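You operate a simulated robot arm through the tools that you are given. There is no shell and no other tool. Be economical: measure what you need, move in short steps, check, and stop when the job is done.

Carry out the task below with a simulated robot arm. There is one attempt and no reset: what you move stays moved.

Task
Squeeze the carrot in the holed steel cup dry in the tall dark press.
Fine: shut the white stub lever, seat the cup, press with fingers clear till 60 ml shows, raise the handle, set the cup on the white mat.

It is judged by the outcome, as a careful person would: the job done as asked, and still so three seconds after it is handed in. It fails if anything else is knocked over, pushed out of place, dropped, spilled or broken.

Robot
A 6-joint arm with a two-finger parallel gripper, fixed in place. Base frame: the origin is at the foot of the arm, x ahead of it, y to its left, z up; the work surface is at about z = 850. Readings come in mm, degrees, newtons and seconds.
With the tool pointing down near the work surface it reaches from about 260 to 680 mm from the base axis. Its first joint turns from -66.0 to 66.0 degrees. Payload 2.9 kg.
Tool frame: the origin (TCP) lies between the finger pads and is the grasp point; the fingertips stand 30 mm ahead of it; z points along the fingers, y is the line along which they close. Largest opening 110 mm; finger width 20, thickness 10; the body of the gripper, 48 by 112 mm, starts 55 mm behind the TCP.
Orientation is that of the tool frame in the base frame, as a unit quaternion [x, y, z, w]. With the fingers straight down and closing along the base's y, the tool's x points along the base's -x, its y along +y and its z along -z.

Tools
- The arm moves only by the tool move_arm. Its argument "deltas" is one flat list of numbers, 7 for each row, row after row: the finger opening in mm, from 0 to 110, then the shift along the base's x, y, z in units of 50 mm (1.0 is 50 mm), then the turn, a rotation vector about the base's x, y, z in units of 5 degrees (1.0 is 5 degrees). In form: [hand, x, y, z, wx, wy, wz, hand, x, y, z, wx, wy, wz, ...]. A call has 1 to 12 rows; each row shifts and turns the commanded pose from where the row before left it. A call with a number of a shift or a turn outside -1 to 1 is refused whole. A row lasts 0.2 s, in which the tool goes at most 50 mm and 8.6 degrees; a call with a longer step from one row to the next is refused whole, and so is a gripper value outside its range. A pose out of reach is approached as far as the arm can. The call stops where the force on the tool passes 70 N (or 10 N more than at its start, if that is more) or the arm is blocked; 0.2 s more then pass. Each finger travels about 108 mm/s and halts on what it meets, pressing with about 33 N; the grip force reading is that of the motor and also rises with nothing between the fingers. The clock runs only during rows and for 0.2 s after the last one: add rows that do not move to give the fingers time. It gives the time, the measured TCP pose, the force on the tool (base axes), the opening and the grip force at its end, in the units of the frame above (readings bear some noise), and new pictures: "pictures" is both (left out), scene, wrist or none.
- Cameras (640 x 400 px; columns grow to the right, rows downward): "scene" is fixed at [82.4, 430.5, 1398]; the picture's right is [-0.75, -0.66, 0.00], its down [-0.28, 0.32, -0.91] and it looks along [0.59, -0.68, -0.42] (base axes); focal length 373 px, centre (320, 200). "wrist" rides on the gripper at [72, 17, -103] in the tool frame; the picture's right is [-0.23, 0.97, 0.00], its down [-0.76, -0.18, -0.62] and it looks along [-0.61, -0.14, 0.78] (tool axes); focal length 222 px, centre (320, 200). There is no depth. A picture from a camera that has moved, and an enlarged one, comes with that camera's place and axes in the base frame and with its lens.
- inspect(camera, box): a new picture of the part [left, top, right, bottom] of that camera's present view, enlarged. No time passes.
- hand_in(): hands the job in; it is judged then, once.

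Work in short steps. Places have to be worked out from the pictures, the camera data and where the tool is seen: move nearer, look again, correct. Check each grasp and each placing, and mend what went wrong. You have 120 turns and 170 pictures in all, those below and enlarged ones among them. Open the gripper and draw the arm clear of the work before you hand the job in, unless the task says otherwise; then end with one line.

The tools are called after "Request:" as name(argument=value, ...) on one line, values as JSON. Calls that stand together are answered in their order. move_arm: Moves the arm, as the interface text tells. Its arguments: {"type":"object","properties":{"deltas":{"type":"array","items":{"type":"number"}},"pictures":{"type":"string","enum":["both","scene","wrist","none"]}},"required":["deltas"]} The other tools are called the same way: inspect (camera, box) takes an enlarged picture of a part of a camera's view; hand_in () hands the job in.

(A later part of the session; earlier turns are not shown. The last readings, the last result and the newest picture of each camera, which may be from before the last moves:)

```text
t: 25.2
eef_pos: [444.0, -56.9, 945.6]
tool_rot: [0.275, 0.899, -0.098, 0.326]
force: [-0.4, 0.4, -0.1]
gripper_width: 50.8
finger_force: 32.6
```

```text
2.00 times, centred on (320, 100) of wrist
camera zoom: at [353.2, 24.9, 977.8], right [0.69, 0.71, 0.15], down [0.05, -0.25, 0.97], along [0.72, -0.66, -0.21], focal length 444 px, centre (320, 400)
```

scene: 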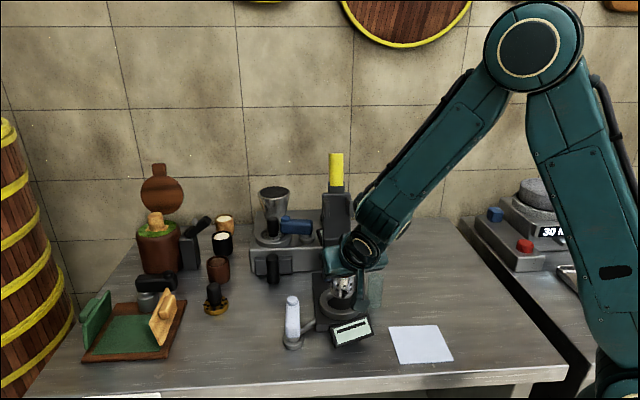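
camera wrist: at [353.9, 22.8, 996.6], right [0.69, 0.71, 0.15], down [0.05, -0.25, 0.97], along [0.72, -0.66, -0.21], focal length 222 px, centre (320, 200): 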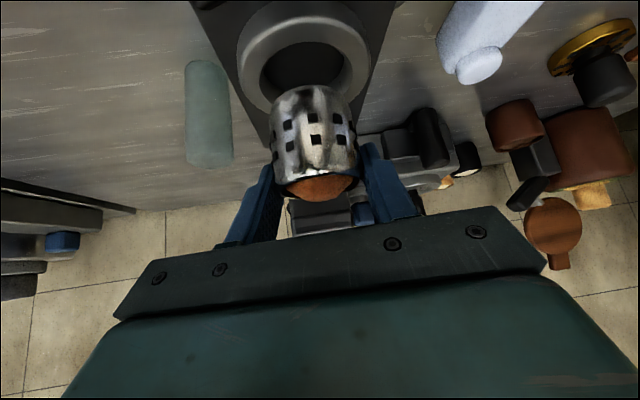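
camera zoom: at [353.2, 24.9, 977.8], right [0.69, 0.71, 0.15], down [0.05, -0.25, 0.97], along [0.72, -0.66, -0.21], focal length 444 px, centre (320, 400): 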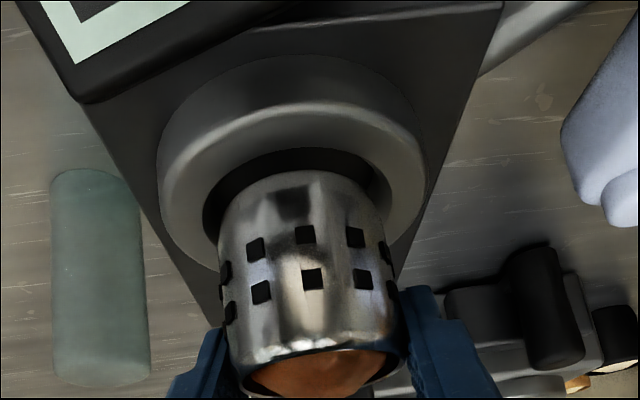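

Both views agree the cup should go about 7 mm forward to centre on the hole; sideways it's right. I shift and lower until the bottom enters the ring, watching the force.

Request:
move_arm(deltas=[40, 0.11, -0.09, 0, 0, 0, 0, 40, 0, 0, -0.1, 0, 0, 0, 40, 0, 0, -0.1, 0, 0, 0, 40, 0, 0, -0.1, 0, 0, 0], pictures="none")

Request:
inspect(camera="scene", box=[310, 250, 380, 310])

Request:
inspect(camera="wrist", box=[220, 0, 420, 200])

```text
t: 26.2
eef_pos: [448.6, -59.8, 929.0]
tool_rot: [0.275, 0.899, -0.099, 0.326]
force: [0.3, 0.4, -1.8]
gripper_width: 51.1
finger_force: 32.9
```

```text
6.67 times, centred on (345, 280) of scene
camera zoom: at [82.5, 430.5, 1398.0], right [-0.75, -0.66, 0.0], down [-0.28, 0.32, -0.91], along [0.59, -0.68, -0.42], focal length 2488 px, centre (153, -333)
```

zoom: 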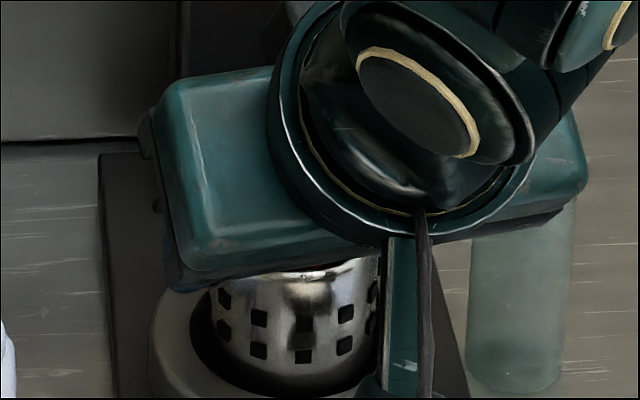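

```text
2.00 times, centred on (320, 100) of wrist
camera zoom: at [359.0, 20.9, 962.2], right [0.69, 0.71, 0.15], down [0.05, -0.25, 0.97], along [0.72, -0.66, -0.21], focal length 444 px, centre (320, 400)
```

zoom: 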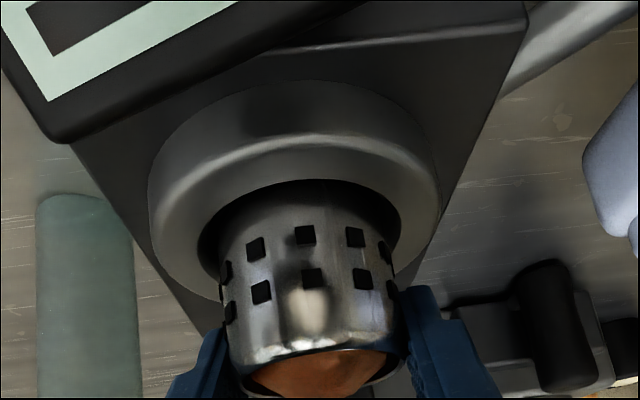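

The cup's bottom is entering the hole with even gaps. I lower in small steps until it rests.

Request:
move_arm(deltas=[40, 0, 0, -0.08, 0, 0, 0, 40, 0, 0, -0.08, 0, 0, 0], pictures="none")

Request:
inspect(camera="wrist", box=[220, 0, 420, 200])

```text
t: 26.8
eef_pos: [451.2, -61.1, 922.8]
tool_rot: [0.275, 0.898, -0.099, 0.328]
force: [-8.6, 3.3, 22.9]
gripper_width: 51.0
finger_force: 32.9
```

```text
2.00 times, centred on (320, 100) of wrist
camera zoom: at [360.6, 20.0, 955.4], right [0.69, 0.71, 0.15], down [0.05, -0.25, 0.97], along [0.72, -0.66, -0.21], focal length 444 px, centre (320, 400)
```

zoom: 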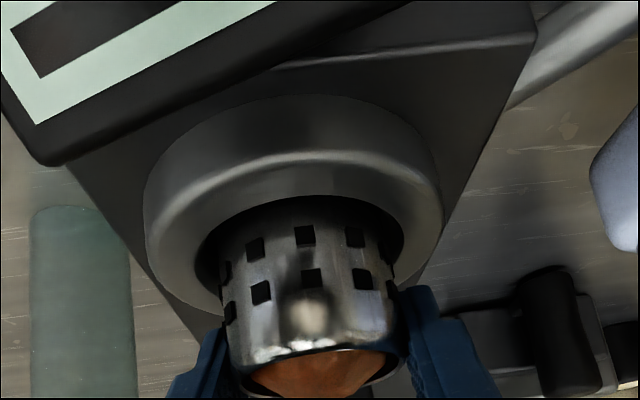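

Contact at 23 N with the bottom near z=869, well inside the ring: it's on the seat floor. I ease off slightly and open the fingers a bit.

Request:
move_arm(deltas=[40, 0, 0, 0.03, 0, 0, 0, 54, 0, 0, 0, 0, 0, 0, 62, 0, 0, 0, 0, 0, 0, 72, 0, 0, 0, 0, 0, 0], pictures="none")

Request:
inspect(camera="wrist", box=[220, 0, 420, 200])

Request:
inspect(camera="scene", box=[290, 250, 390, 350])

```text
t: 27.8
eef_pos: [450.1, -60.8, 921.8]
tool_rot: [0.275, 0.899, -0.099, 0.325]
force: [-0.4, 0.4, -0.5]
gripper_width: 72.1
finger_force: 0.1
```

```text
2.00 times, centred on (320, 100) of wrist
camera zoom: at [360.0, 20.6, 955.6], right [0.69, 0.71, 0.15], down [0.05, -0.25, 0.97], along [0.72, -0.66, -0.21], focal length 444 px, centre (320, 400)
```

zoom: 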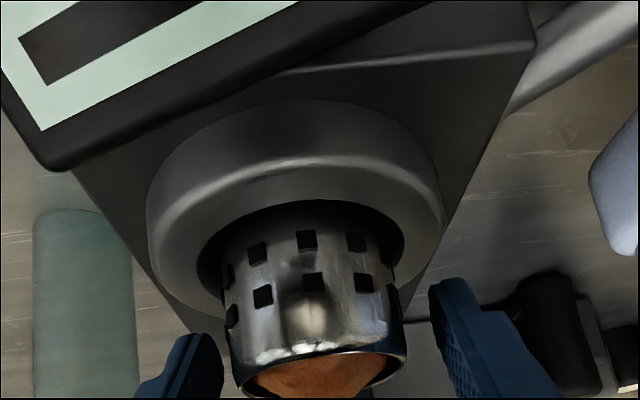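

```text
4.00 times, centred on (340, 300) of scene
camera zoom: at [82.4, 430.5, 1398.0], right [-0.75, -0.66, 0.0], down [-0.28, 0.32, -0.91], along [0.59, -0.68, -0.42], focal length 1493 px, centre (240, -200)
```

zoom: 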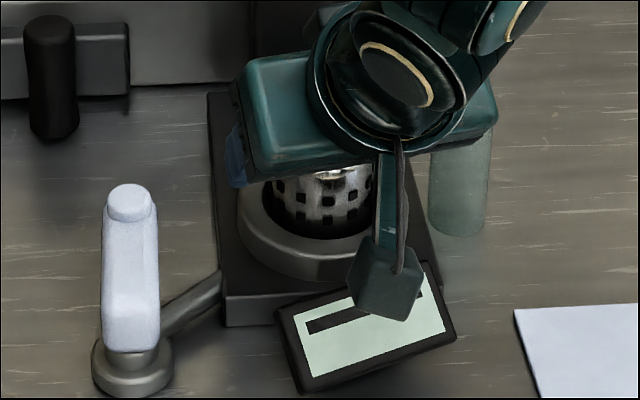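

The cup sits in the ring. I withdraw the fingers along their axis and clear the scene camera's view.

Request:
move_arm(deltas=[80, -0.27, 0.18, 0.38, 0, 0, 0, 80, -0.4, 0.27, 0.57, 0, 0, 0, 80, -0.5, 0.33, 0.7, 0, 0, 0, 80, -0.7, 0, 0.4, 0, 0, 0, 80, -0.5, -0.6, 0.4, 0, 0, 0, 80, 0, -0.8, 0.3, 0, 0, 0, 80, 0, -0.8, 0.3, 0, 0, 0, 80, 0, -0.8, 0, 0, 0, 0], pictures="both")

Request:
inspect(camera="scene", box=[280, 140, 400, 360])

Request:
inspect(camera="scene", box=[290, 250, 390, 350])

```text
t: 29.6
eef_pos: [329.4, -170.4, 1075.2]
tool_rot: [0.273, 0.9, -0.098, 0.326]
force: [-0.3, 0.0, 0.0]
gripper_width: 80.1
finger_force: 0.1
camera wrist: at [239.8, -89.1, 1106.4], right [0.69, 0.71, 0.15], down [0.05, -0.25, 0.97], along [0.72, -0.66, -0.21], focal length 222 px, centre (320, 200)
```

scene: 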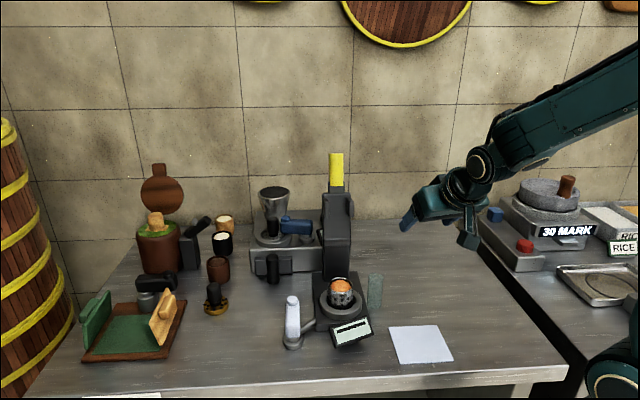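
wrist: 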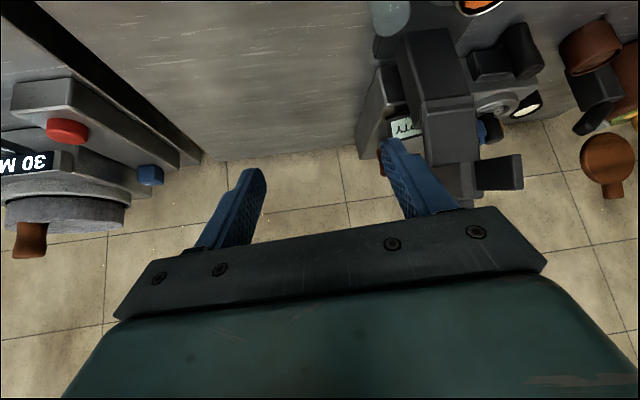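

```text
1.82 times, centred on (340, 250) of scene
camera zoom: at [82.4, 430.5, 1398.0], right [-0.75, -0.66, 0.0], down [-0.28, 0.32, -0.91], along [0.59, -0.68, -0.42], focal length 678 px, centre (284, 109)
```

zoom: 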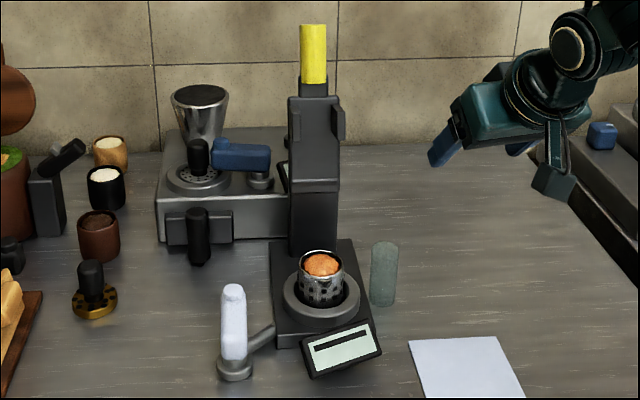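

```text
4.00 times, centred on (340, 300) of scene
camera zoom: at [82.4, 430.5, 1398.0], right [-0.75, -0.66, 0.0], down [-0.28, 0.32, -0.91], along [0.59, -0.68, -0.42], focal length 1493 px, centre (240, -200)
```

zoom: 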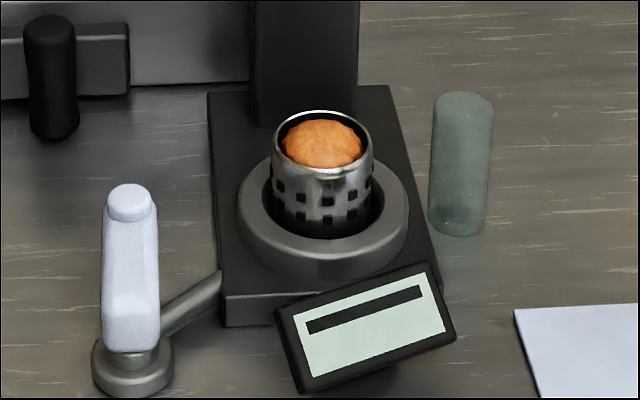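

The cup sits upright in the ring. Now I study the press head and handle in the wrist view.

Request:
inspect(camera="wrist", box=[340, 0, 560, 220])

Request:
inspect(camera="scene", box=[300, 140, 380, 290])

```text
1.82 times, centred on (450, 110) of wrist
camera zoom: at [239.8, -89.1, 1106.4], right [0.69, 0.71, 0.15], down [0.05, -0.25, 0.97], along [0.72, -0.66, -0.21], focal length 404 px, centre (84, 364)
```

zoom: 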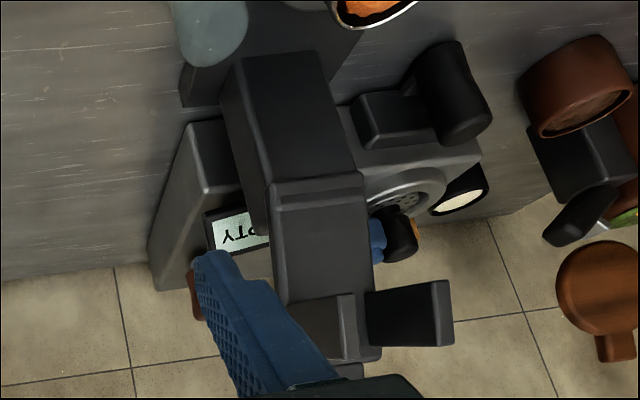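

```text
2.67 times, centred on (340, 215) of scene
camera zoom: at [82.4, 430.5, 1398.0], right [-0.75, -0.66, 0.0], down [-0.28, 0.32, -0.91], along [0.59, -0.68, -0.42], focal length 995 px, centre (267, 160)
```

zoom: 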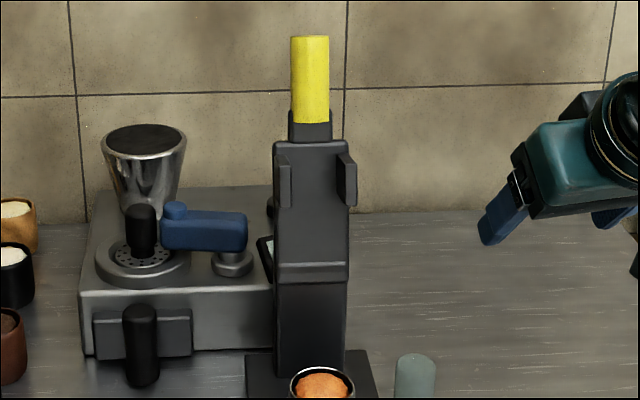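

The yellow handle stands upright at about (537,-145), z 1086–1163, and the cheeks face the ring, so it should swing forward and down over the ring. I'll grip the handle sideways from the front and above, along the press axis; first a pre-grasp pose.

Request:
move_arm(deltas=[80, 0.3, 0.24, 0.7, 0, 0, -0.38, 70, 0.5, 0.24, 0.6, 0, 0, -0.38, 60, 0.6, 0.24, 0.5, 0, 0, -0.38, 60, 0.6, 0.24, 0.5, 0, 0, -0.38, 60, 0.6, 0.24, 0.3, 0, 0, -0.38, 60, 0.6, 0.22, 0.24, 0, 0, -0.38, 60, 0, 0, 0, 0, 0, 0], pictures="both")

```text
t: 31.2
eef_pos: [490.9, -102.3, 1217.7]
tool_rot: [0.363, 0.867, -0.131, 0.314]
force: [0.3, 0.5, 0.4]
gripper_width: 60.1
finger_force: 0.1
camera wrist: at [419.2, -4.2, 1249.9], right [0.82, 0.56, 0.15], down [0.0, -0.26, 0.97], along [0.58, -0.79, -0.21], focal length 222 px, centre (320, 200)
```

scene: 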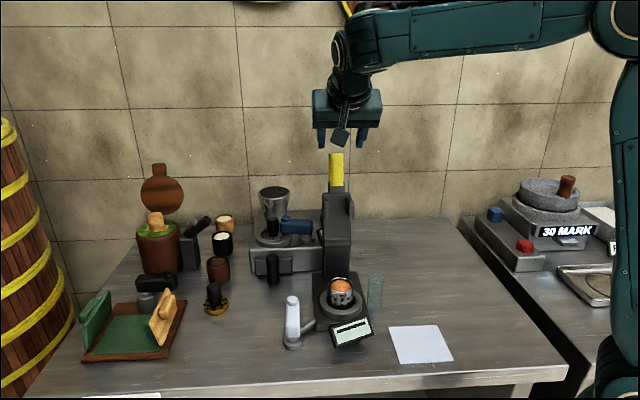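
wrist: 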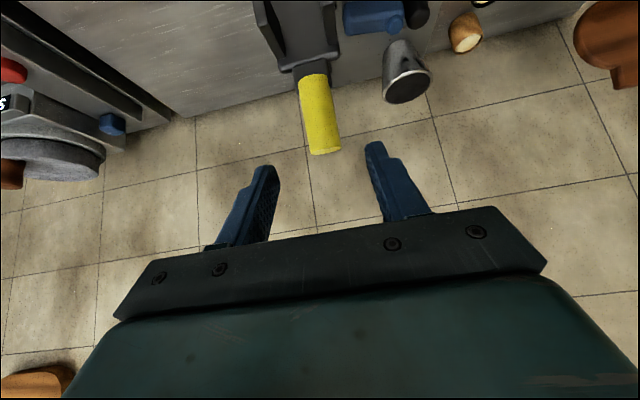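

Handle confirmed at (540,-149) and centred between the fingers. I advance along the finger axis and close on the upper part of the yellow grip.

Request:
move_arm(deltas=[60, 0.33, -0.31, -0.53, 0, 0, 0, 60, 0.33, -0.31, -0.53, 0, 0, 0, 60, 0.32, -0.31, -0.53, 0, 0, 0, 60, 0, 0, 0, 0, 0, 0, 10, 0, 0, 0, 0, 0, 0, 10, 0, 0, 0, 0, 0, 0, 10, 0, 0, 0, 0, 0, 0], pictures="both")

Request:
inspect(camera="scene", box=[280, 110, 400, 260])

```text
t: 32.8
eef_pos: [537.7, -149.7, 1138.4]
tool_rot: [0.366, 0.866, -0.132, 0.313]
force: [-16.9, -16.4, -1.4]
gripper_width: 30.8
finger_force: 44.8
camera wrist: at [468.1, -51.5, 1171.7], right [0.82, 0.55, 0.14], down [0.0, -0.26, 0.97], along [0.57, -0.79, -0.21], focal length 222 px, centre (320, 200)
```

scene: 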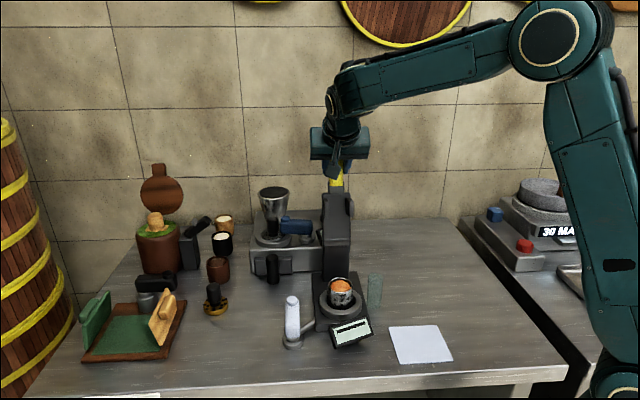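
wrist: 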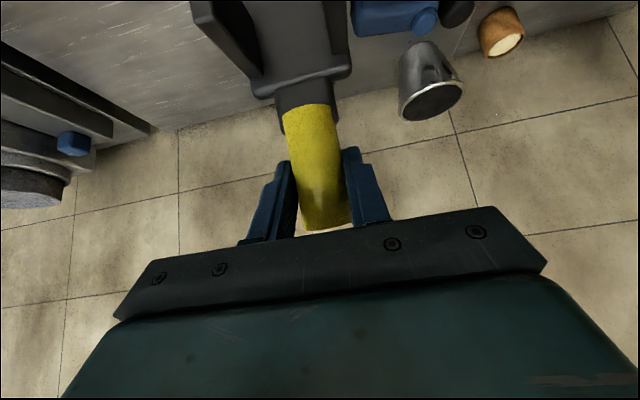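

```text
2.67 times, centred on (340, 185) of scene
camera zoom: at [81.9, 429.9, 1398.2], right [-0.75, -0.66, 0.0], down [-0.28, 0.32, -0.91], along [0.6, -0.68, -0.42], focal length 995 px, centre (267, 240)
```

zoom: 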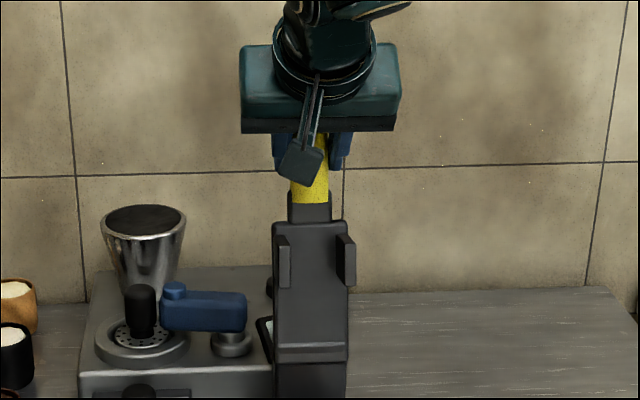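

Gripped with a slight side load. I ease sideways 2 mm, then gently try pulling the handle forward (toward the ring).

Request:
move_arm(deltas=[10, -0.04, -0.04, 0, 0, 0, 0, 10, -0.07, 0.07, 0, 0, 0, 0, 10, -0.07, 0.07, -0.01, 0, 0, 0, 10, -0.07, 0.07, -0.02, 0, 0, 0], pictures="wrist")

```text
t: 33.8
eef_pos: [529.0, -140.6, 1141.8]
tool_rot: [0.364, 0.865, -0.13, 0.321]
force: [3.1, -12.8, 25.2]
gripper_width: 31.0
finger_force: 44.9
camera wrist: at [456.5, -41.7, 1172.8], right [0.81, 0.56, 0.16], down [-0.01, -0.26, 0.97], along [0.58, -0.79, -0.2], focal length 222 px, centre (320, 200)
```

wrist: 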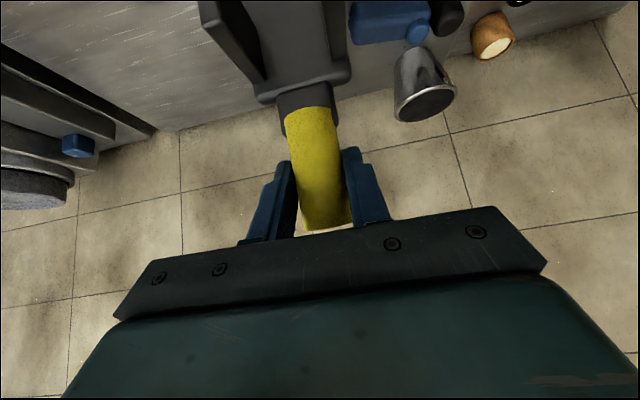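

The handle moves forward but on an arc that first rises, so its pivot lies a bit ahead of it, around (520,-131,1070) with about 73 mm radius. I follow that arc in small steps.

Request:
move_arm(deltas=[10, -0.1, 0.1, 0.05, 0, 0, 0, 10, -0.1, 0.1, 0.04, 0, 0, 0, 10, -0.1, 0.1, 0.02, 0, 0, 0, 10, -0.1, 0.1, -0.01, 0, 0, 0], pictures="wrist")

```text
t: 34.8
eef_pos: [506.8, -118.7, 1139.7]
tool_rot: [0.363, 0.868, -0.13, 0.313]
force: [9.6, -3.7, -1.2]
gripper_width: 30.6
finger_force: 45.0
camera wrist: at [435.1, -20.4, 1173.5], right [0.81, 0.56, 0.15], down [0.01, -0.26, 0.97], along [0.58, -0.79, -0.22], focal length 222 px, centre (320, 200)
```

wrist: 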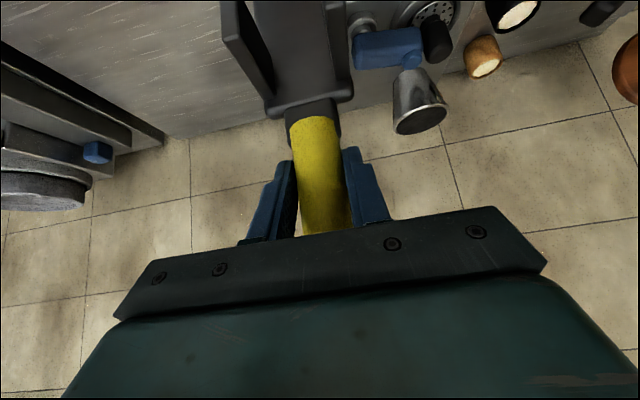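

The fit gives a pivot near s=23 mm ahead at z≈1073. To keep the fingers out from between the cheeks, I let go, check that the handle stays, and re-grip nearer its end with the tool upright.

Request:
move_arm(deltas=[60, 0, 0, 0, 0, 0, 0, 60, 0, 0, 0, 0, 0, 0, 60, -0.27, 0.27, 0.46, 0, 0, 0, 60, -0.27, 0.27, 0.46, 0, 0, 0, 60, 0.05, -0.05, 0.09, 0.707, 0.707, 0, 60, 0.05, -0.05, 0.09, 0.707, 0.707, 0, 60, 0.05, -0.05, 0.09, 0.707, 0.707, 0, 60, 0.05, -0.05, 0.09, 0.707, 0.707, 0], pictures="scene")

Request:
inspect(camera="scene", box=[280, 130, 400, 280])

Request:
inspect(camera="wrist", box=[200, 0, 440, 240])

```text
t: 36.6
eef_pos: [488.8, -101.7, 1204.5]
tool_rot: [0.379, 0.909, -0.066, 0.158]
force: [-0.2, 0.3, -0.7]
gripper_width: 59.8
finger_force: 0.0
```

scene: 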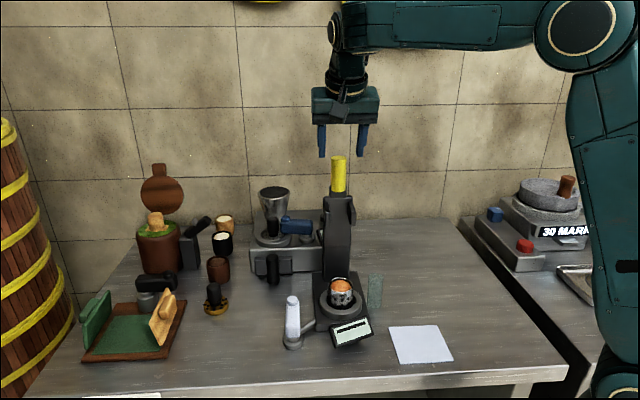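

```text
2.67 times, centred on (340, 205) of scene
camera zoom: at [82.4, 430.5, 1398.0], right [-0.75, -0.66, 0.0], down [-0.28, 0.32, -0.91], along [0.59, -0.68, -0.42], focal length 995 px, centre (267, 187)
```

zoom: 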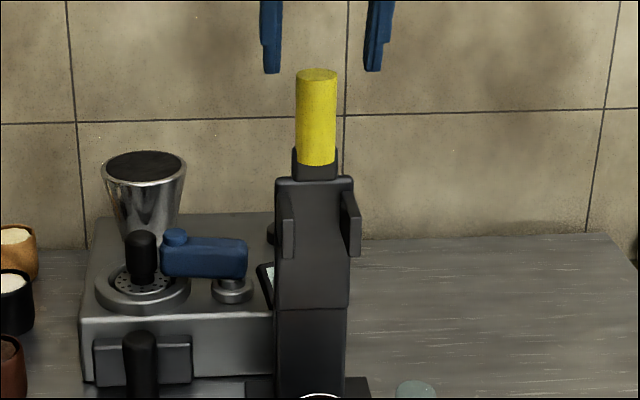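

```text
1.67 times, centred on (320, 120) of wrist
camera zoom: at [431.5, -17.3, 1277.4], right [0.84, 0.53, 0.08], down [0.23, -0.48, 0.84], along [0.49, -0.69, -0.53], focal length 370 px, centre (320, 333)
```

zoom: 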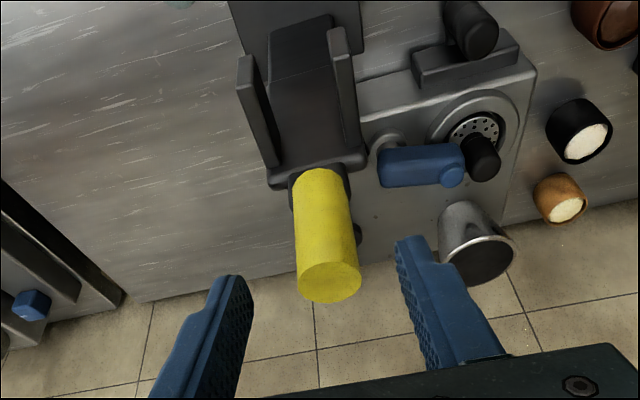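

The whole upper head leans with the handle, so the hinge is lower down (near the slab's bottom, z≈980) and the lever is long. I finish turning the tool upright above the handle and look again.

Request:
move_arm(deltas=[60, 0, 0, 0.2, 0.707, 0.707, 0, 60, 0, 0, 0.2, 0.707, 0.707, 0, 60, 0, 0, 0.1, 0.707, 0.707, 0, 60, 0, 0, 0, 0.707, 0.707, 0, 60, 0, 0, 0, 0, 0, 0], pictures="wrist")

Request:
inspect(camera="wrist", box=[200, 0, 440, 240])

```text
t: 37.8
eef_pos: [501.6, -79.9, 1222.8]
tool_rot: [0.386, 0.922, 0.007, 0.02]
force: [0.6, -0.8, 0.5]
gripper_width: 60.0
finger_force: 0.2
out of reach, approached as far as the arm can: row 3, 4
camera wrist: at [459.1, -17.1, 1323.3], right [0.85, 0.52, 0.04], down [0.38, -0.67, 0.64], along [0.36, -0.53, -0.77], focal length 222 px, centre (320, 200)
```

wrist: 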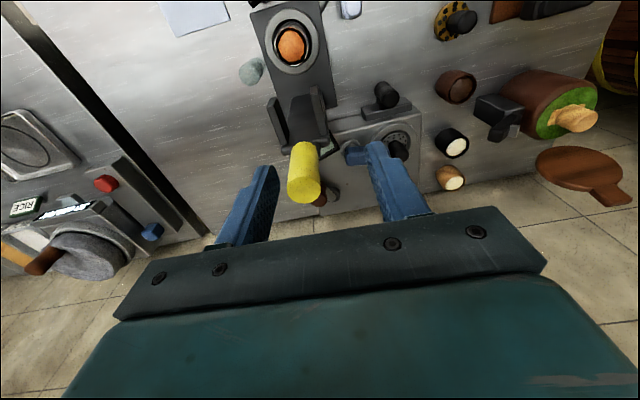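

```text
1.67 times, centred on (320, 120) of wrist
camera zoom: at [459.1, -17.1, 1323.3], right [0.85, 0.52, 0.04], down [0.38, -0.67, 0.64], along [0.36, -0.53, -0.77], focal length 370 px, centre (320, 333)
```

zoom: 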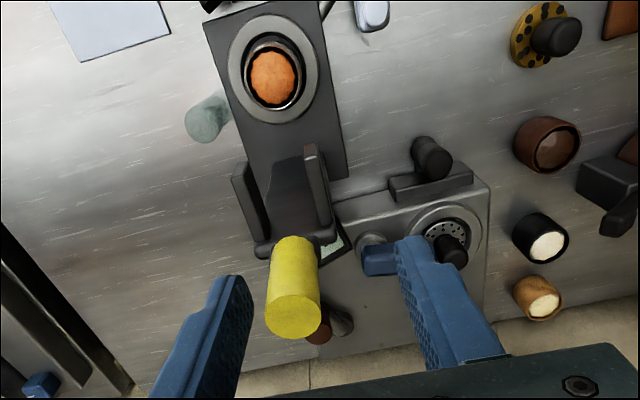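

The handle now stands at about s≈30 mm; a hinge near (511,-123,980) with radius ≈162 fits all readings. I return to the 40° tilt (upright is out of reach here) and set up to re-grip near the handle's end.

Request:
move_arm(deltas=[60, -0.03, 0.03, 0, -0.707, -0.707, 0, 60, -0.03, 0.03, 0, -0.707, -0.707, 0, 60, -0.03, 0.03, 0, -0.707, -0.707, 0, 60, -0.03, 0.03, -0.04, -0.707, -0.707, 0, 60, -0.03, 0.03, -0.04, -0.707, -0.707, 0, 60, -0.03, 0.03, -0.04, -0.707, -0.707, 0, 60, -0.03, 0.03, -0.04, -0.707, -0.707, 0, 60, -0.05, 0.05, -0.04, -0.707, -0.707, 0, 60, 0, 0, 0, 0, 0, 0], pictures="wrist")

```text
t: 39.8
eef_pos: [572.4, -64.0, 1291.2]
tool_rot: [0.366, 0.883, -0.106, 0.274]
force: [1.3, 0.1, 0.6]
gripper_width: 59.9
finger_force: 0.0
out of reach, approached as far as the arm can: row 1, 2, 4, 5, 6, 7, 8
camera wrist: at [501.5, 30.0, 1335.9], right [0.82, 0.56, 0.14], down [0.06, -0.33, 0.94], along [0.57, -0.76, -0.31], focal length 222 px, centre (320, 200)
```

wrist: 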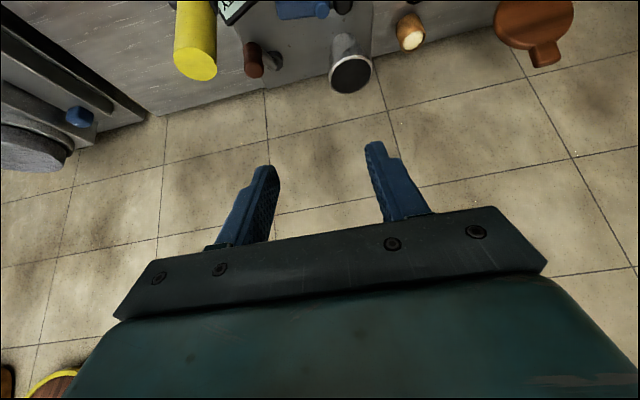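

The arm drifted while out of reach. I make a small retreating move to see where the commanded pose is.

Request:
move_arm(deltas=[60, -0.3, 0, 0, 0, 0, 0, 60, -0.3, 0, 0, 0, 0, 0, 60, 0, 0, 0, 0, 0, 0], pictures="none")

```text
t: 40.6
eef_pos: [558.0, -62.5, 1305.9]
tool_rot: [0.366, 0.883, -0.104, 0.273]
force: [0.0, 0.0, -0.1]
gripper_width: 60.1
finger_force: 0.1
out of reach, approached as far as the arm can: row 1, 2
```

Request:
move_arm(deltas=[60, -0.2, 0, -0.7, 0, 0, 0, 60, -0.2, 0, -0.7, 0, 0, 0, 60, 0, 0, 0, 0, 0, 0], pictures="scene")

```text
t: 41.4
eef_pos: [584.2, -60.2, 1276.9]
tool_rot: [0.365, 0.883, -0.104, 0.274]
force: [-0.1, -0.3, 0.1]
gripper_width: 59.9
finger_force: 0.0
out of reach, approached as far as the arm can: row 1, 2
```

scene: 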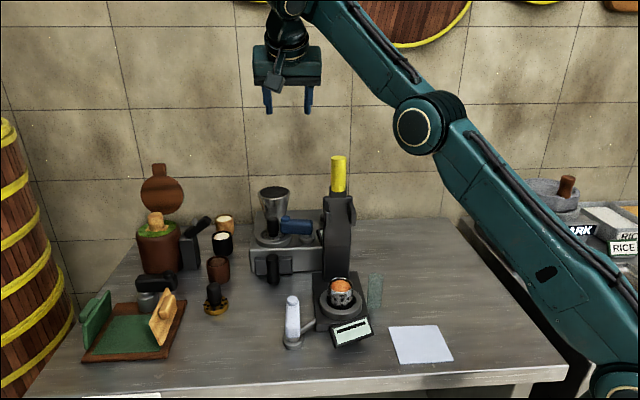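

The arm seems to have slid to a stretched posture at its limit. I command a clear inward move toward the initial pose to recover, away from everything.

Request:
move_arm(deltas=[60, -0.8, 0, 0.3, 0, 0, 0, 60, -0.8, 0, 0.3, 0, 0, 0, 60, 0, 0, 0, 0, 0, 0], pictures="scene")

```text
t: 42.2
eef_pos: [528.5, -55.9, 1332.8]
tool_rot: [0.365, 0.884, -0.104, 0.273]
force: [-1.4, 0.4, 0.0]
gripper_width: 60.1
finger_force: 0.0
out of reach, approached as far as the arm can: row 1, 2
```

scene: 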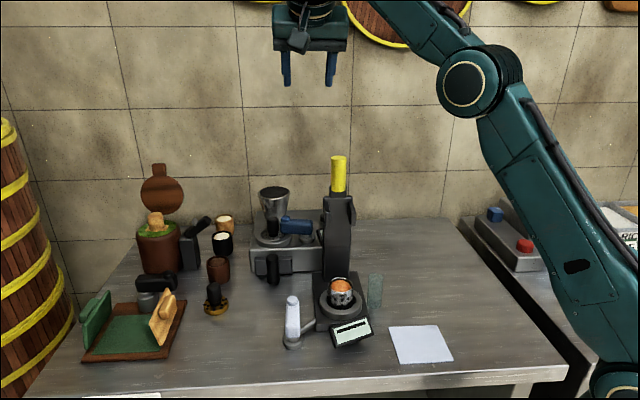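

Request:
move_arm(deltas=[60, -0.65, 0.07, -0.7, 0, 0, 0, 60, -0.65, 0.07, -0.7, 0, 0, 0, 60, -0.65, 0.07, -0.7, 0, 0, 0, 60, 0, 0, 0, 0, 0, 0], pictures="scene")

```text
t: 43.2
eef_pos: [520.7, -38.2, 1338.6]
tool_rot: [0.366, 0.883, -0.105, 0.275]
force: [-0.2, 0.2, -1.1]
gripper_width: 60.1
finger_force: 0.0
out of reach, approached as far as the arm can: row 1, 2, 3
```

scene: 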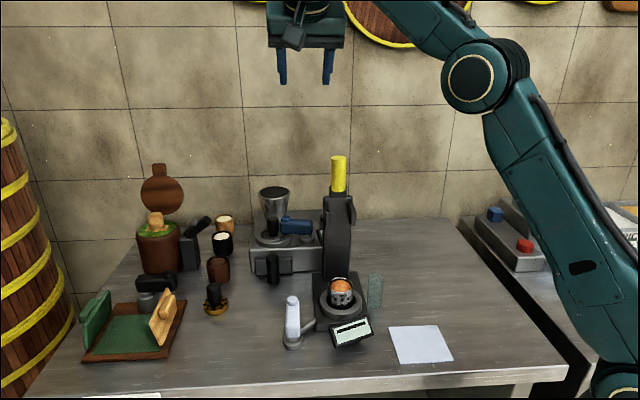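

It holds a fixed radius, so the elbow sits at a limit. I try stretching outward past straight, to come back with the elbow bent the normal way.

Request:
move_arm(deltas=[60, 0.62, -0.05, 0.7, 0, 0, 0, 60, 0.62, -0.05, 0.7, 0, 0, 0, 60, 0.62, -0.05, 0.7, 0, 0, 0, 60, 0.62, -0.05, 0.7, 0, 0, 0, 60, 0.62, -0.05, 0.7, 0, 0, 0, 60, 0, 0, 0, 0, 0, 0], pictures="scene")

```text
t: 44.6
eef_pos: [546.3, -57.5, 1363.3]
tool_rot: [0.362, 0.884, -0.096, 0.279]
force: [0.3, -0.4, -0.9]
gripper_width: 59.9
finger_force: 0.1
out of reach, approached as far as the arm can: row 1, 2, 3, 4, 5
```

scene: 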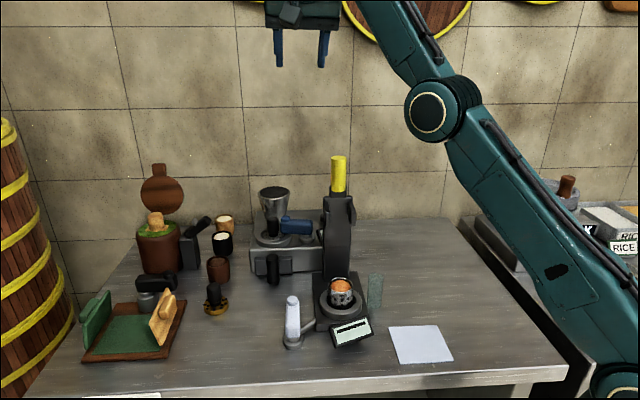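

The arm is now straightened. I command inward small steps and watch which way the elbow bends.

Request:
move_arm(deltas=[60, -0.4, 0.03, -0.45, 0, 0, 0, 60, -0.4, 0.03, -0.45, 0, 0, 0, 60, -0.4, 0.03, -0.45, 0, 0, 0, 60, -0.4, 0.03, -0.45, 0, 0, 0, 60, 0, 0, 0, 0, 0, 0], pictures="scene")

```text
t: 45.8
eef_pos: [522.7, -52.7, 1338.0]
tool_rot: [0.366, 0.883, -0.105, 0.274]
force: [0.2, 0.0, 0.1]
gripper_width: 60.0
finger_force: 0.1
out of reach, approached as far as the arm can: row 2, 3, 4
```

scene: 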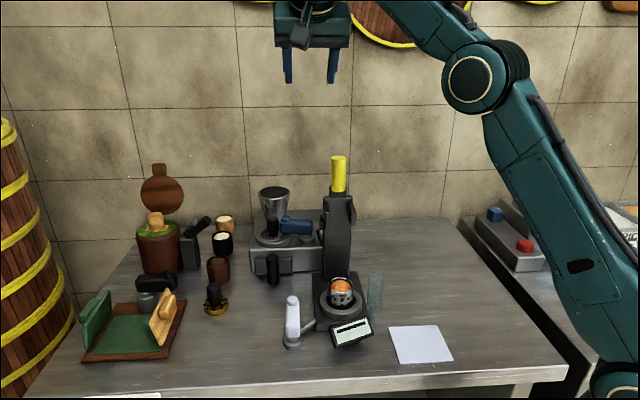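

Request:
move_arm(deltas=[60, 0, 0, 0, -0.707, -0.707, 0, 60, 0, 0, 0, -0.707, -0.707, 0, 60, -0.1, 0, -0.1, 0, 0, 0, 60, -0.1, 0, -0.1, 0, 0, 0], pictures="none")

```text
t: 46.8
eef_pos: [546.8, -72.2, 1364.3]
tool_rot: [0.353, 0.858, -0.13, 0.349]
force: [-0.3, -0.4, 0.5]
gripper_width: 59.8
finger_force: 0.1
out of reach, approached as far as the arm can: row 1, 2, 3, 4
```

The wrist is held at a fixed distance from the shoulder, meaning the elbow flipped past straight. I stretch again with bigger steps and come back, to get it over to the normal side.

Request:
move_arm(deltas=[60, 0.62, -0.06, 0.75, 0, 0, 0, 60, 0.62, -0.06, 0.75, 0, 0, 0, 60, 0.62, -0.06, 0.75, 0, 0, 0, 60, -0.3, 0.03, -0.35, 0, 0, 0, 60, -0.3, 0.03, -0.35, 0, 0, 0, 60, -0.3, 0.03, -0.35, 0, 0, 0, 60, -0.3, 0.03, -0.35, 0, 0, 0], pictures="none")

```text
t: 48.4
eef_pos: [533.6, -87.3, 1377.0]
tool_rot: [0.354, 0.857, -0.136, 0.35]
force: [0.3, 0.0, -0.8]
gripper_width: 60.1
finger_force: 0.0
out of reach, approached as far as the arm can: row 1, 2, 3, 4, 5, 6, 7
```

I swing to the left side, away from the press, so the arm can be lowered along its limit and seen.

Request:
move_arm(deltas=[60, 0.05, 0.9, 0, 0, 0, 0, 60, 0, 0.9, 0, 0, 0, 0, 60, -0.1, 0.9, 0, 0, 0, 0, 60, -0.2, 0.9, 0, 0, 0, 0, 60, -0.3, 0.9, 0, 0, 0, 0, 60, -0.3, 0.9, -0.1, 0, 0, 0, 60, 0, 0, 0, 0, 0, 0], pictures="scene")

```text
t: 50.0
eef_pos: [503.9, 26.6, 1381.0]
tool_rot: [0.343, 0.875, -0.082, 0.331]
force: [-0.1, -0.4, 0.0]
gripper_width: 60.2
finger_force: 0.1
out of reach, approached as far as the arm can: row 1, 2, 3, 4, 5, 6
```

scene: 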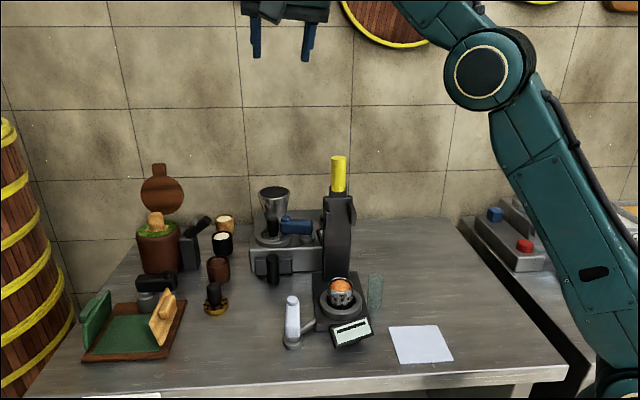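

Perhaps a wrist joint is at its limit because the tool's yaw is far from the arm's direction. I turn the tool about the vertical back toward the arm's direction.

Request:
move_arm(deltas=[60, 0, 0, 0, 0, 0, 0.9, 60, 0, 0, 0, 0, 0, 0.9, 60, 0, 0, 0, 0, 0, 0.9, 60, 0, 0, 0, 0, 0, 0.9, 60, 0, 0, 0, 0, 0, 0.9, 60, 0, 0, 0, 0, 0, 0.9, 60, 0, 0, 0, 0, 0, 0.9, 60, 0, 0, 0, 0, 0, 0.9], pictures="none")

```text
t: 51.8
eef_pos: [516.4, 28.2, 1400.4]
tool_rot: [0.055, 0.939, 0.024, 0.339]
force: [0.5, -0.1, -0.6]
gripper_width: 59.9
finger_force: 0.1
out of reach, approached as far as the arm can: row 1, 2, 3, 4, 6
```

Better: the last rows were in reach. Now inward moves.

Request:
move_arm(deltas=[60, -0.3, 0, -0.35, 0, 0, 0, 60, -0.3, 0, -0.35, 0, 0, 0, 60, -0.3, 0, -0.35, 0, 0, 0, 60, -0.3, 0, -0.35, 0, 0, 0, 60, -0.3, 0, -0.35, 0, 0, 0, 60, 0, 0, 0, 0, 0, 0], pictures="scene")

```text
t: 53.2
eef_pos: [499.7, 29.8, 1411.0]
tool_rot: [0.055, 0.939, 0.024, 0.34]
force: [0.2, -0.1, 0.0]
gripper_width: 59.9
finger_force: 0.1
out of reach, approached as far as the arm can: row 1, 2, 3, 4, 5
```

scene: 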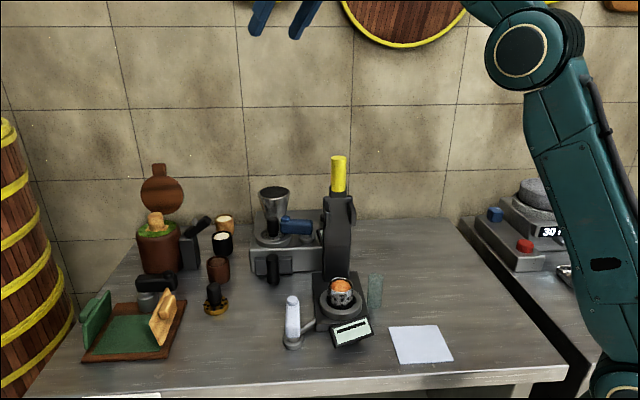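

Tilting outward made it worse earlier, so I tilt the tool back toward straight down while moving inward and down.

Request:
move_arm(deltas=[60, 0, 0, 0, 0, 0.9, 0, 60, 0, 0, 0, 0, 0.9, 0, 60, -0.1, 0, -0.1, 0, 0.9, 0, 60, -0.1, 0, -0.1, 0, 0.9, 0, 60, -0.1, 0, -0.1, 0, 0.9, 0, 60, -0.1, 0, -0.1, 0, 0.9, 0, 60, 0, 0, 0, 0, 0, 0], pictures="none")

```text
t: 54.8
eef_pos: [476.0, 29.0, 1387.0]
tool_rot: [0.059, 0.992, 0.011, 0.115]
force: [-0.1, 0.2, 0.0]
gripper_width: 60.1
finger_force: 0.1
out of reach, approached as far as the arm can: row 6
```

That works: it followed the commands. I continue inward.

Request:
move_arm(deltas=[60, -0.3, 0, -0.3, 0, 0, 0, 60, -0.3, 0, -0.3, 0, 0, 0, 60, -0.3, 0, -0.4, 0, 0, 0, 60, -0.3, 0, -0.4, 0, 0, 0, 60, 0, 0, 0, 0, 0, 0], pictures="scene")

```text
t: 56.0
eef_pos: [417.6, 31.0, 1315.1]
tool_rot: [0.06, 0.992, 0.009, 0.113]
force: [0.3, -0.3, -0.4]
gripper_width: 60.0
finger_force: 0.1
```

scene: 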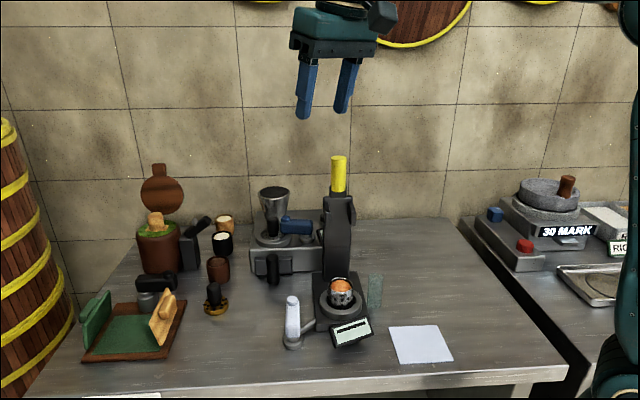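

The arm is back to its normal posture. I yaw to the press axis and tilt again at a lower, safer spot in front of the handle.

Request:
move_arm(deltas=[60, -0.05, -0.1, -0.3, 0, 0, -0.953, 60, -0.05, -0.1, -0.3, 0, 0, -0.953, 60, -0.05, -0.1, -0.3, 0, 0, -0.953, 60, -0.05, -0.1, -0.3, 0, 0, -0.953, 60, -0.05, -0.1, -0.3, 0, 0, -0.953, 60, -0.05, -0.1, -0.3, 0, 0, -0.953, 60, -0.05, -0.1, -0.2, 0, 0, -0.953, 60, -0.05, -0.1, -0.1, 0, 0, -0.953, 60, 0, 0, 0, -0.636, -0.636, 0, 60, 0, 0, 0, -0.636, -0.636, 0, 60, 0, 0, 0, -0.636, -0.636, 0], pictures="none")

Request:
move_arm(deltas=[60, 0.1, -0.1, 0, -0.636, -0.636, 0, 60, 0.1, -0.1, 0, -0.636, -0.636, 0, 60, 0.1, -0.1, 0, -0.636, -0.636, 0, 60, 0.2, -0.2, 0, 0, 0, 0, 60, 0.2, -0.2, 0.1, 0, 0, 0, 60, 0, 0, 0, 0, 0, 0], pictures="both")

```text
t: 58.4
eef_pos: [451.3, 7.7, 1338.6]
tool_rot: [0.371, 0.901, -0.072, 0.215]
force: [-0.3, 0.1, 0.1]
gripper_width: 59.9
finger_force: 0.0
out of reach, approached as far as the arm can: row 1, 2, 3, 4, 5, 6, 7, 8, 9, 10, 11
```

```text
t: 59.8
eef_pos: [510.9, -31.1, 1387.4]
tool_rot: [0.354, 0.871, -0.111, 0.322]
force: [-0.2, 0.0, -0.2]
gripper_width: 59.8
finger_force: 0.1
out of reach, approached as far as the arm can: row 1, 2, 3
camera wrist: at [434.6, 63.1, 1421.0], right [0.79, 0.58, 0.18], down [-0.01, -0.28, 0.96], along [0.61, -0.76, -0.22], focal length 222 px, centre (320, 200)
```

scene: 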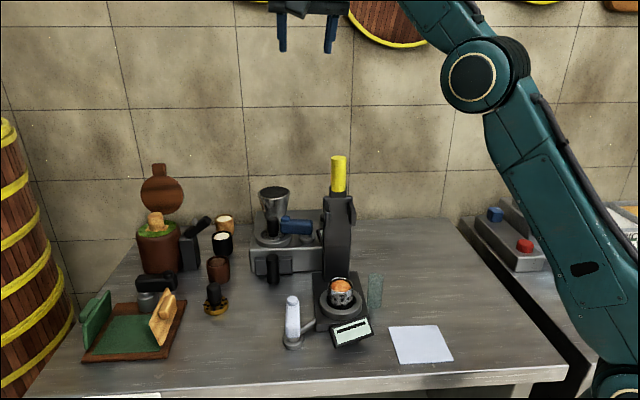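
wrist: 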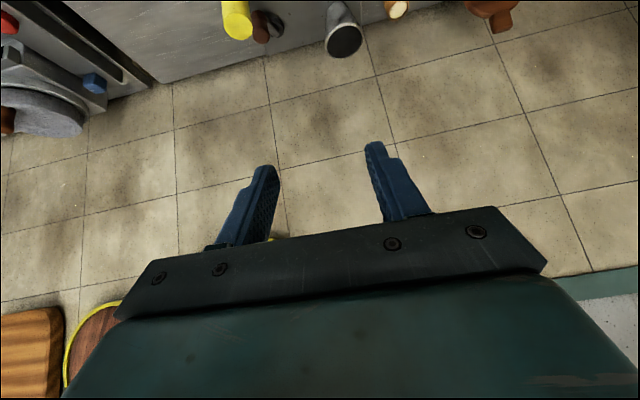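

It slipped again: yawing this way seems blocked in this posture. I undo: yaw back and tilt upright as before, then return inward to look at the wrist.

Request:
move_arm(deltas=[60, 0, 0, 0, 0, 0, 0.9, 60, 0, 0, 0, 0, 0, 0.9, 60, 0, 0, 0, 0, 0, 0.9, 60, 0, 0, 0, 0, 0, 0.9, 60, 0, 0, 0, 0, 0, 0.9, 60, 0, 0, 0, 0, 0, 0.9, 60, 0, 0, 0, 0, 0, 0.9, 60, 0, 0, 0, 0, 0, 0.9, 60, 0, 0, 0, 0, 0.9, 0, 60, 0, 0, 0, 0, 0.9, 0, 60, -0.1, 0, -0.1, 0, 0.9, 0, 60, -0.1, 0, -0.1, 0, 0.9, 0], pictures="none")

Request:
move_arm(deltas=[60, -0.1, 0, -0.1, 0, 0.9, 0, 60, -0.2, 0, -0.3, 0, 0.3, 0, 60, -0.3, 0, -0.4, 0, 0, 0, 60, -0.3, 0, -0.4, 0, 0, 0, 60, -0.3, 0, -0.4, 0, 0, 0, 60, 0, 0, 0, 0, 0, 0], pictures="none")

```text
t: 62.4
eef_pos: [507.3, -29.8, 1387.9]
tool_rot: [0.067, 0.979, -0.02, 0.19]
force: [-0.6, 0.0, -0.3]
gripper_width: 59.8
finger_force: 0.1
out of reach, approached as far as the arm can: row 3, 4, 6
```

```text
t: 63.8
eef_pos: [446.5, -29.1, 1308.4]
tool_rot: [0.066, 0.988, -0.023, 0.138]
force: [0.5, 0.1, -0.2]
gripper_width: 60.0
finger_force: 0.0
```

In reach again. I go lower and closer with translations only, then check.

Request:
move_arm(deltas=[60, -0.3, 0, -0.6, 0, 0, 0, 60, -0.3, 0, -0.6, 0, 0, 0, 60, -0.3, 0, -0.6, 0, 0, 0, 60, -0.3, 0, -0.5, 0, 0, 0, 60, 0, 0, 0, 0, 0, 0], pictures="scene")

```text
t: 65.0
eef_pos: [434.5, -32.2, 1309.3]
tool_rot: [0.066, 0.988, -0.024, 0.135]
force: [0.7, 0.0, 0.1]
gripper_width: 59.9
finger_force: 0.0
out of reach, approached as far as the arm can: row 1, 2, 3, 4
```

scene: 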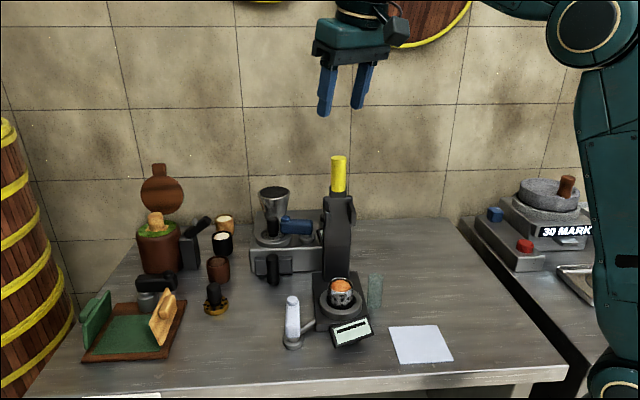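

Blocked again while tilted outward; upright helps. I tilt the tool to vertical while lowering.

Request:
move_arm(deltas=[60, 0, 0, 0, 0, 0.8, 0, 60, 0, 0, 0, 0, 0.8, 0, 60, 0, 0, -0.1, 0, 0.8, 0, 60, 0, 0, -0.2, 0, 0.8, 0, 60, 0, 0, -0.3, 0, 0, 0, 60, 0, 0, -0.3, 0, 0, 0, 60, 0, 0, -0.3, 0, 0, 0, 60, 0, 0, -0.3, 0, 0, 0], pictures="scene")

```text
t: 66.8
eef_pos: [440.0, -29.5, 1233.5]
tool_rot: [0.063, 0.997, -0.033, 0.029]
force: [-0.3, -0.4, -0.1]
gripper_width: 59.9
finger_force: 0.1
out of reach, approached as far as the arm can: row 1, 3, 7, 8
```

scene: 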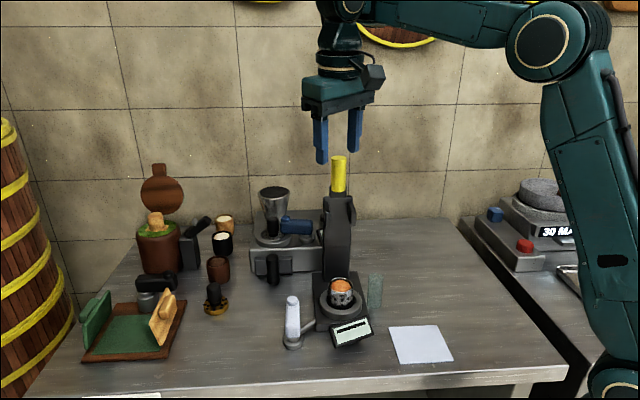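

I test whether yawing the other way (+z) relieves the limit, then lower a little.

Request:
move_arm(deltas=[60, 0, 0, 0, 0, 0, 0.9, 60, 0, 0, 0, 0, 0, 0.9, 60, 0, 0, 0, 0, 0, 0.9, 60, 0, 0, 0, 0, 0, 0.9, 60, -0.2, 0, -0.3, 0, 0, 0, 60, -0.2, 0, -0.3, 0, 0, 0, 60, -0.2, 0, -0.3, 0, 0, 0, 60, 0, 0, 0, 0, 0, 0], pictures="none")

```text
t: 68.6
eef_pos: [437.4, -10.7, 1235.6]
tool_rot: [-0.094, 0.995, -0.002, 0.024]
force: [-0.1, 0.4, 0.1]
gripper_width: 59.9
finger_force: 0.0
out of reach, approached as far as the arm can: row 3, 5, 6, 7
```

Request:
move_arm(deltas=[60, 0, 0, 0, 0.9, 0, 0, 60, 0, 0, 0, 0.9, 0, 0, 60, 0, 0, 0, 0.9, 0, 0, 60, 0, 0, -0.3, 0, 0, 0, 60, 0, 0, -0.3, 0, 0, 0, 60, 0, 0, 0, 0, 0, 0], pictures="none")

Request:
inspect(camera="scene", box=[280, 0, 640, 220])

```text
t: 70.0
eef_pos: [421.6, -25.4, 1199.9]
tool_rot: [-0.089, 0.991, 0.088, 0.048]
force: [-1.2, -0.5, 0.6]
gripper_width: 60.1
finger_force: 0.1
out of reach, approached as far as the arm can: row 1, 2, 3
```

```text
1.78 times, centred on (460, 110) of scene
camera zoom: at [82.4, 430.5, 1398.0], right [-0.75, -0.66, 0.0], down [-0.28, 0.32, -0.91], along [0.59, -0.68, -0.42], focal length 663 px, centre (71, 360)
```

zoom: 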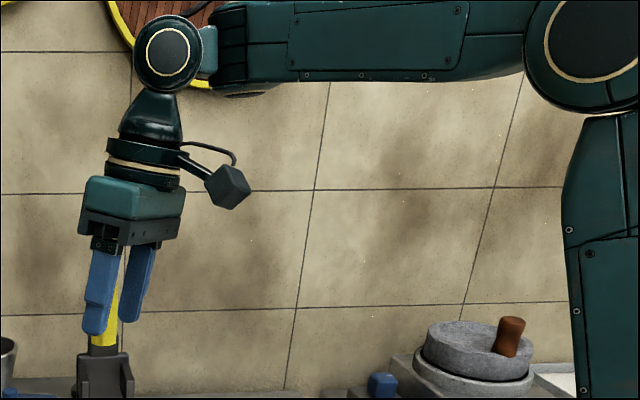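

The sideways tilt freed it: it descends now. I continue inward and down.

Request:
move_arm(deltas=[60, -0.2, 0, -0.3, 0, 0, 0, 60, -0.3, 0.2, -0.4, 0, 0, 0, 60, -0.3, 0.3, -0.5, 0, 0, 0, 60, -0.3, 0.3, -0.5, 0, 0, 0, 60, 0, 0, 0, 0, 0, 0], pictures="none")

```text
t: 71.2
eef_pos: [366.9, 14.7, 1114.0]
tool_rot: [-0.09, 0.991, 0.088, 0.046]
force: [0.4, 0.7, 0.3]
gripper_width: 59.9
finger_force: 0.1
```

Free again. I undo the sideways tilt step by step here and watch for limits.

Request:
move_arm(deltas=[60, 0, 0, 0, -0.8, 0, 0, 60, 0, 0, 0, -0.8, 0, 0, 60, 0, 0, 0, 0, 0, -0.8, 60, 0, 0, 0, 0, 0, -0.8, 60, 0, 0, 0, 0, 0, 0], pictures="none")

```text
t: 72.4
eef_pos: [366.6, 14.0, 1115.9]
tool_rot: [-0.022, 0.999, 0.014, 0.042]
force: [-0.8, 0.0, 0.3]
gripper_width: 59.8
finger_force: 0.0
```

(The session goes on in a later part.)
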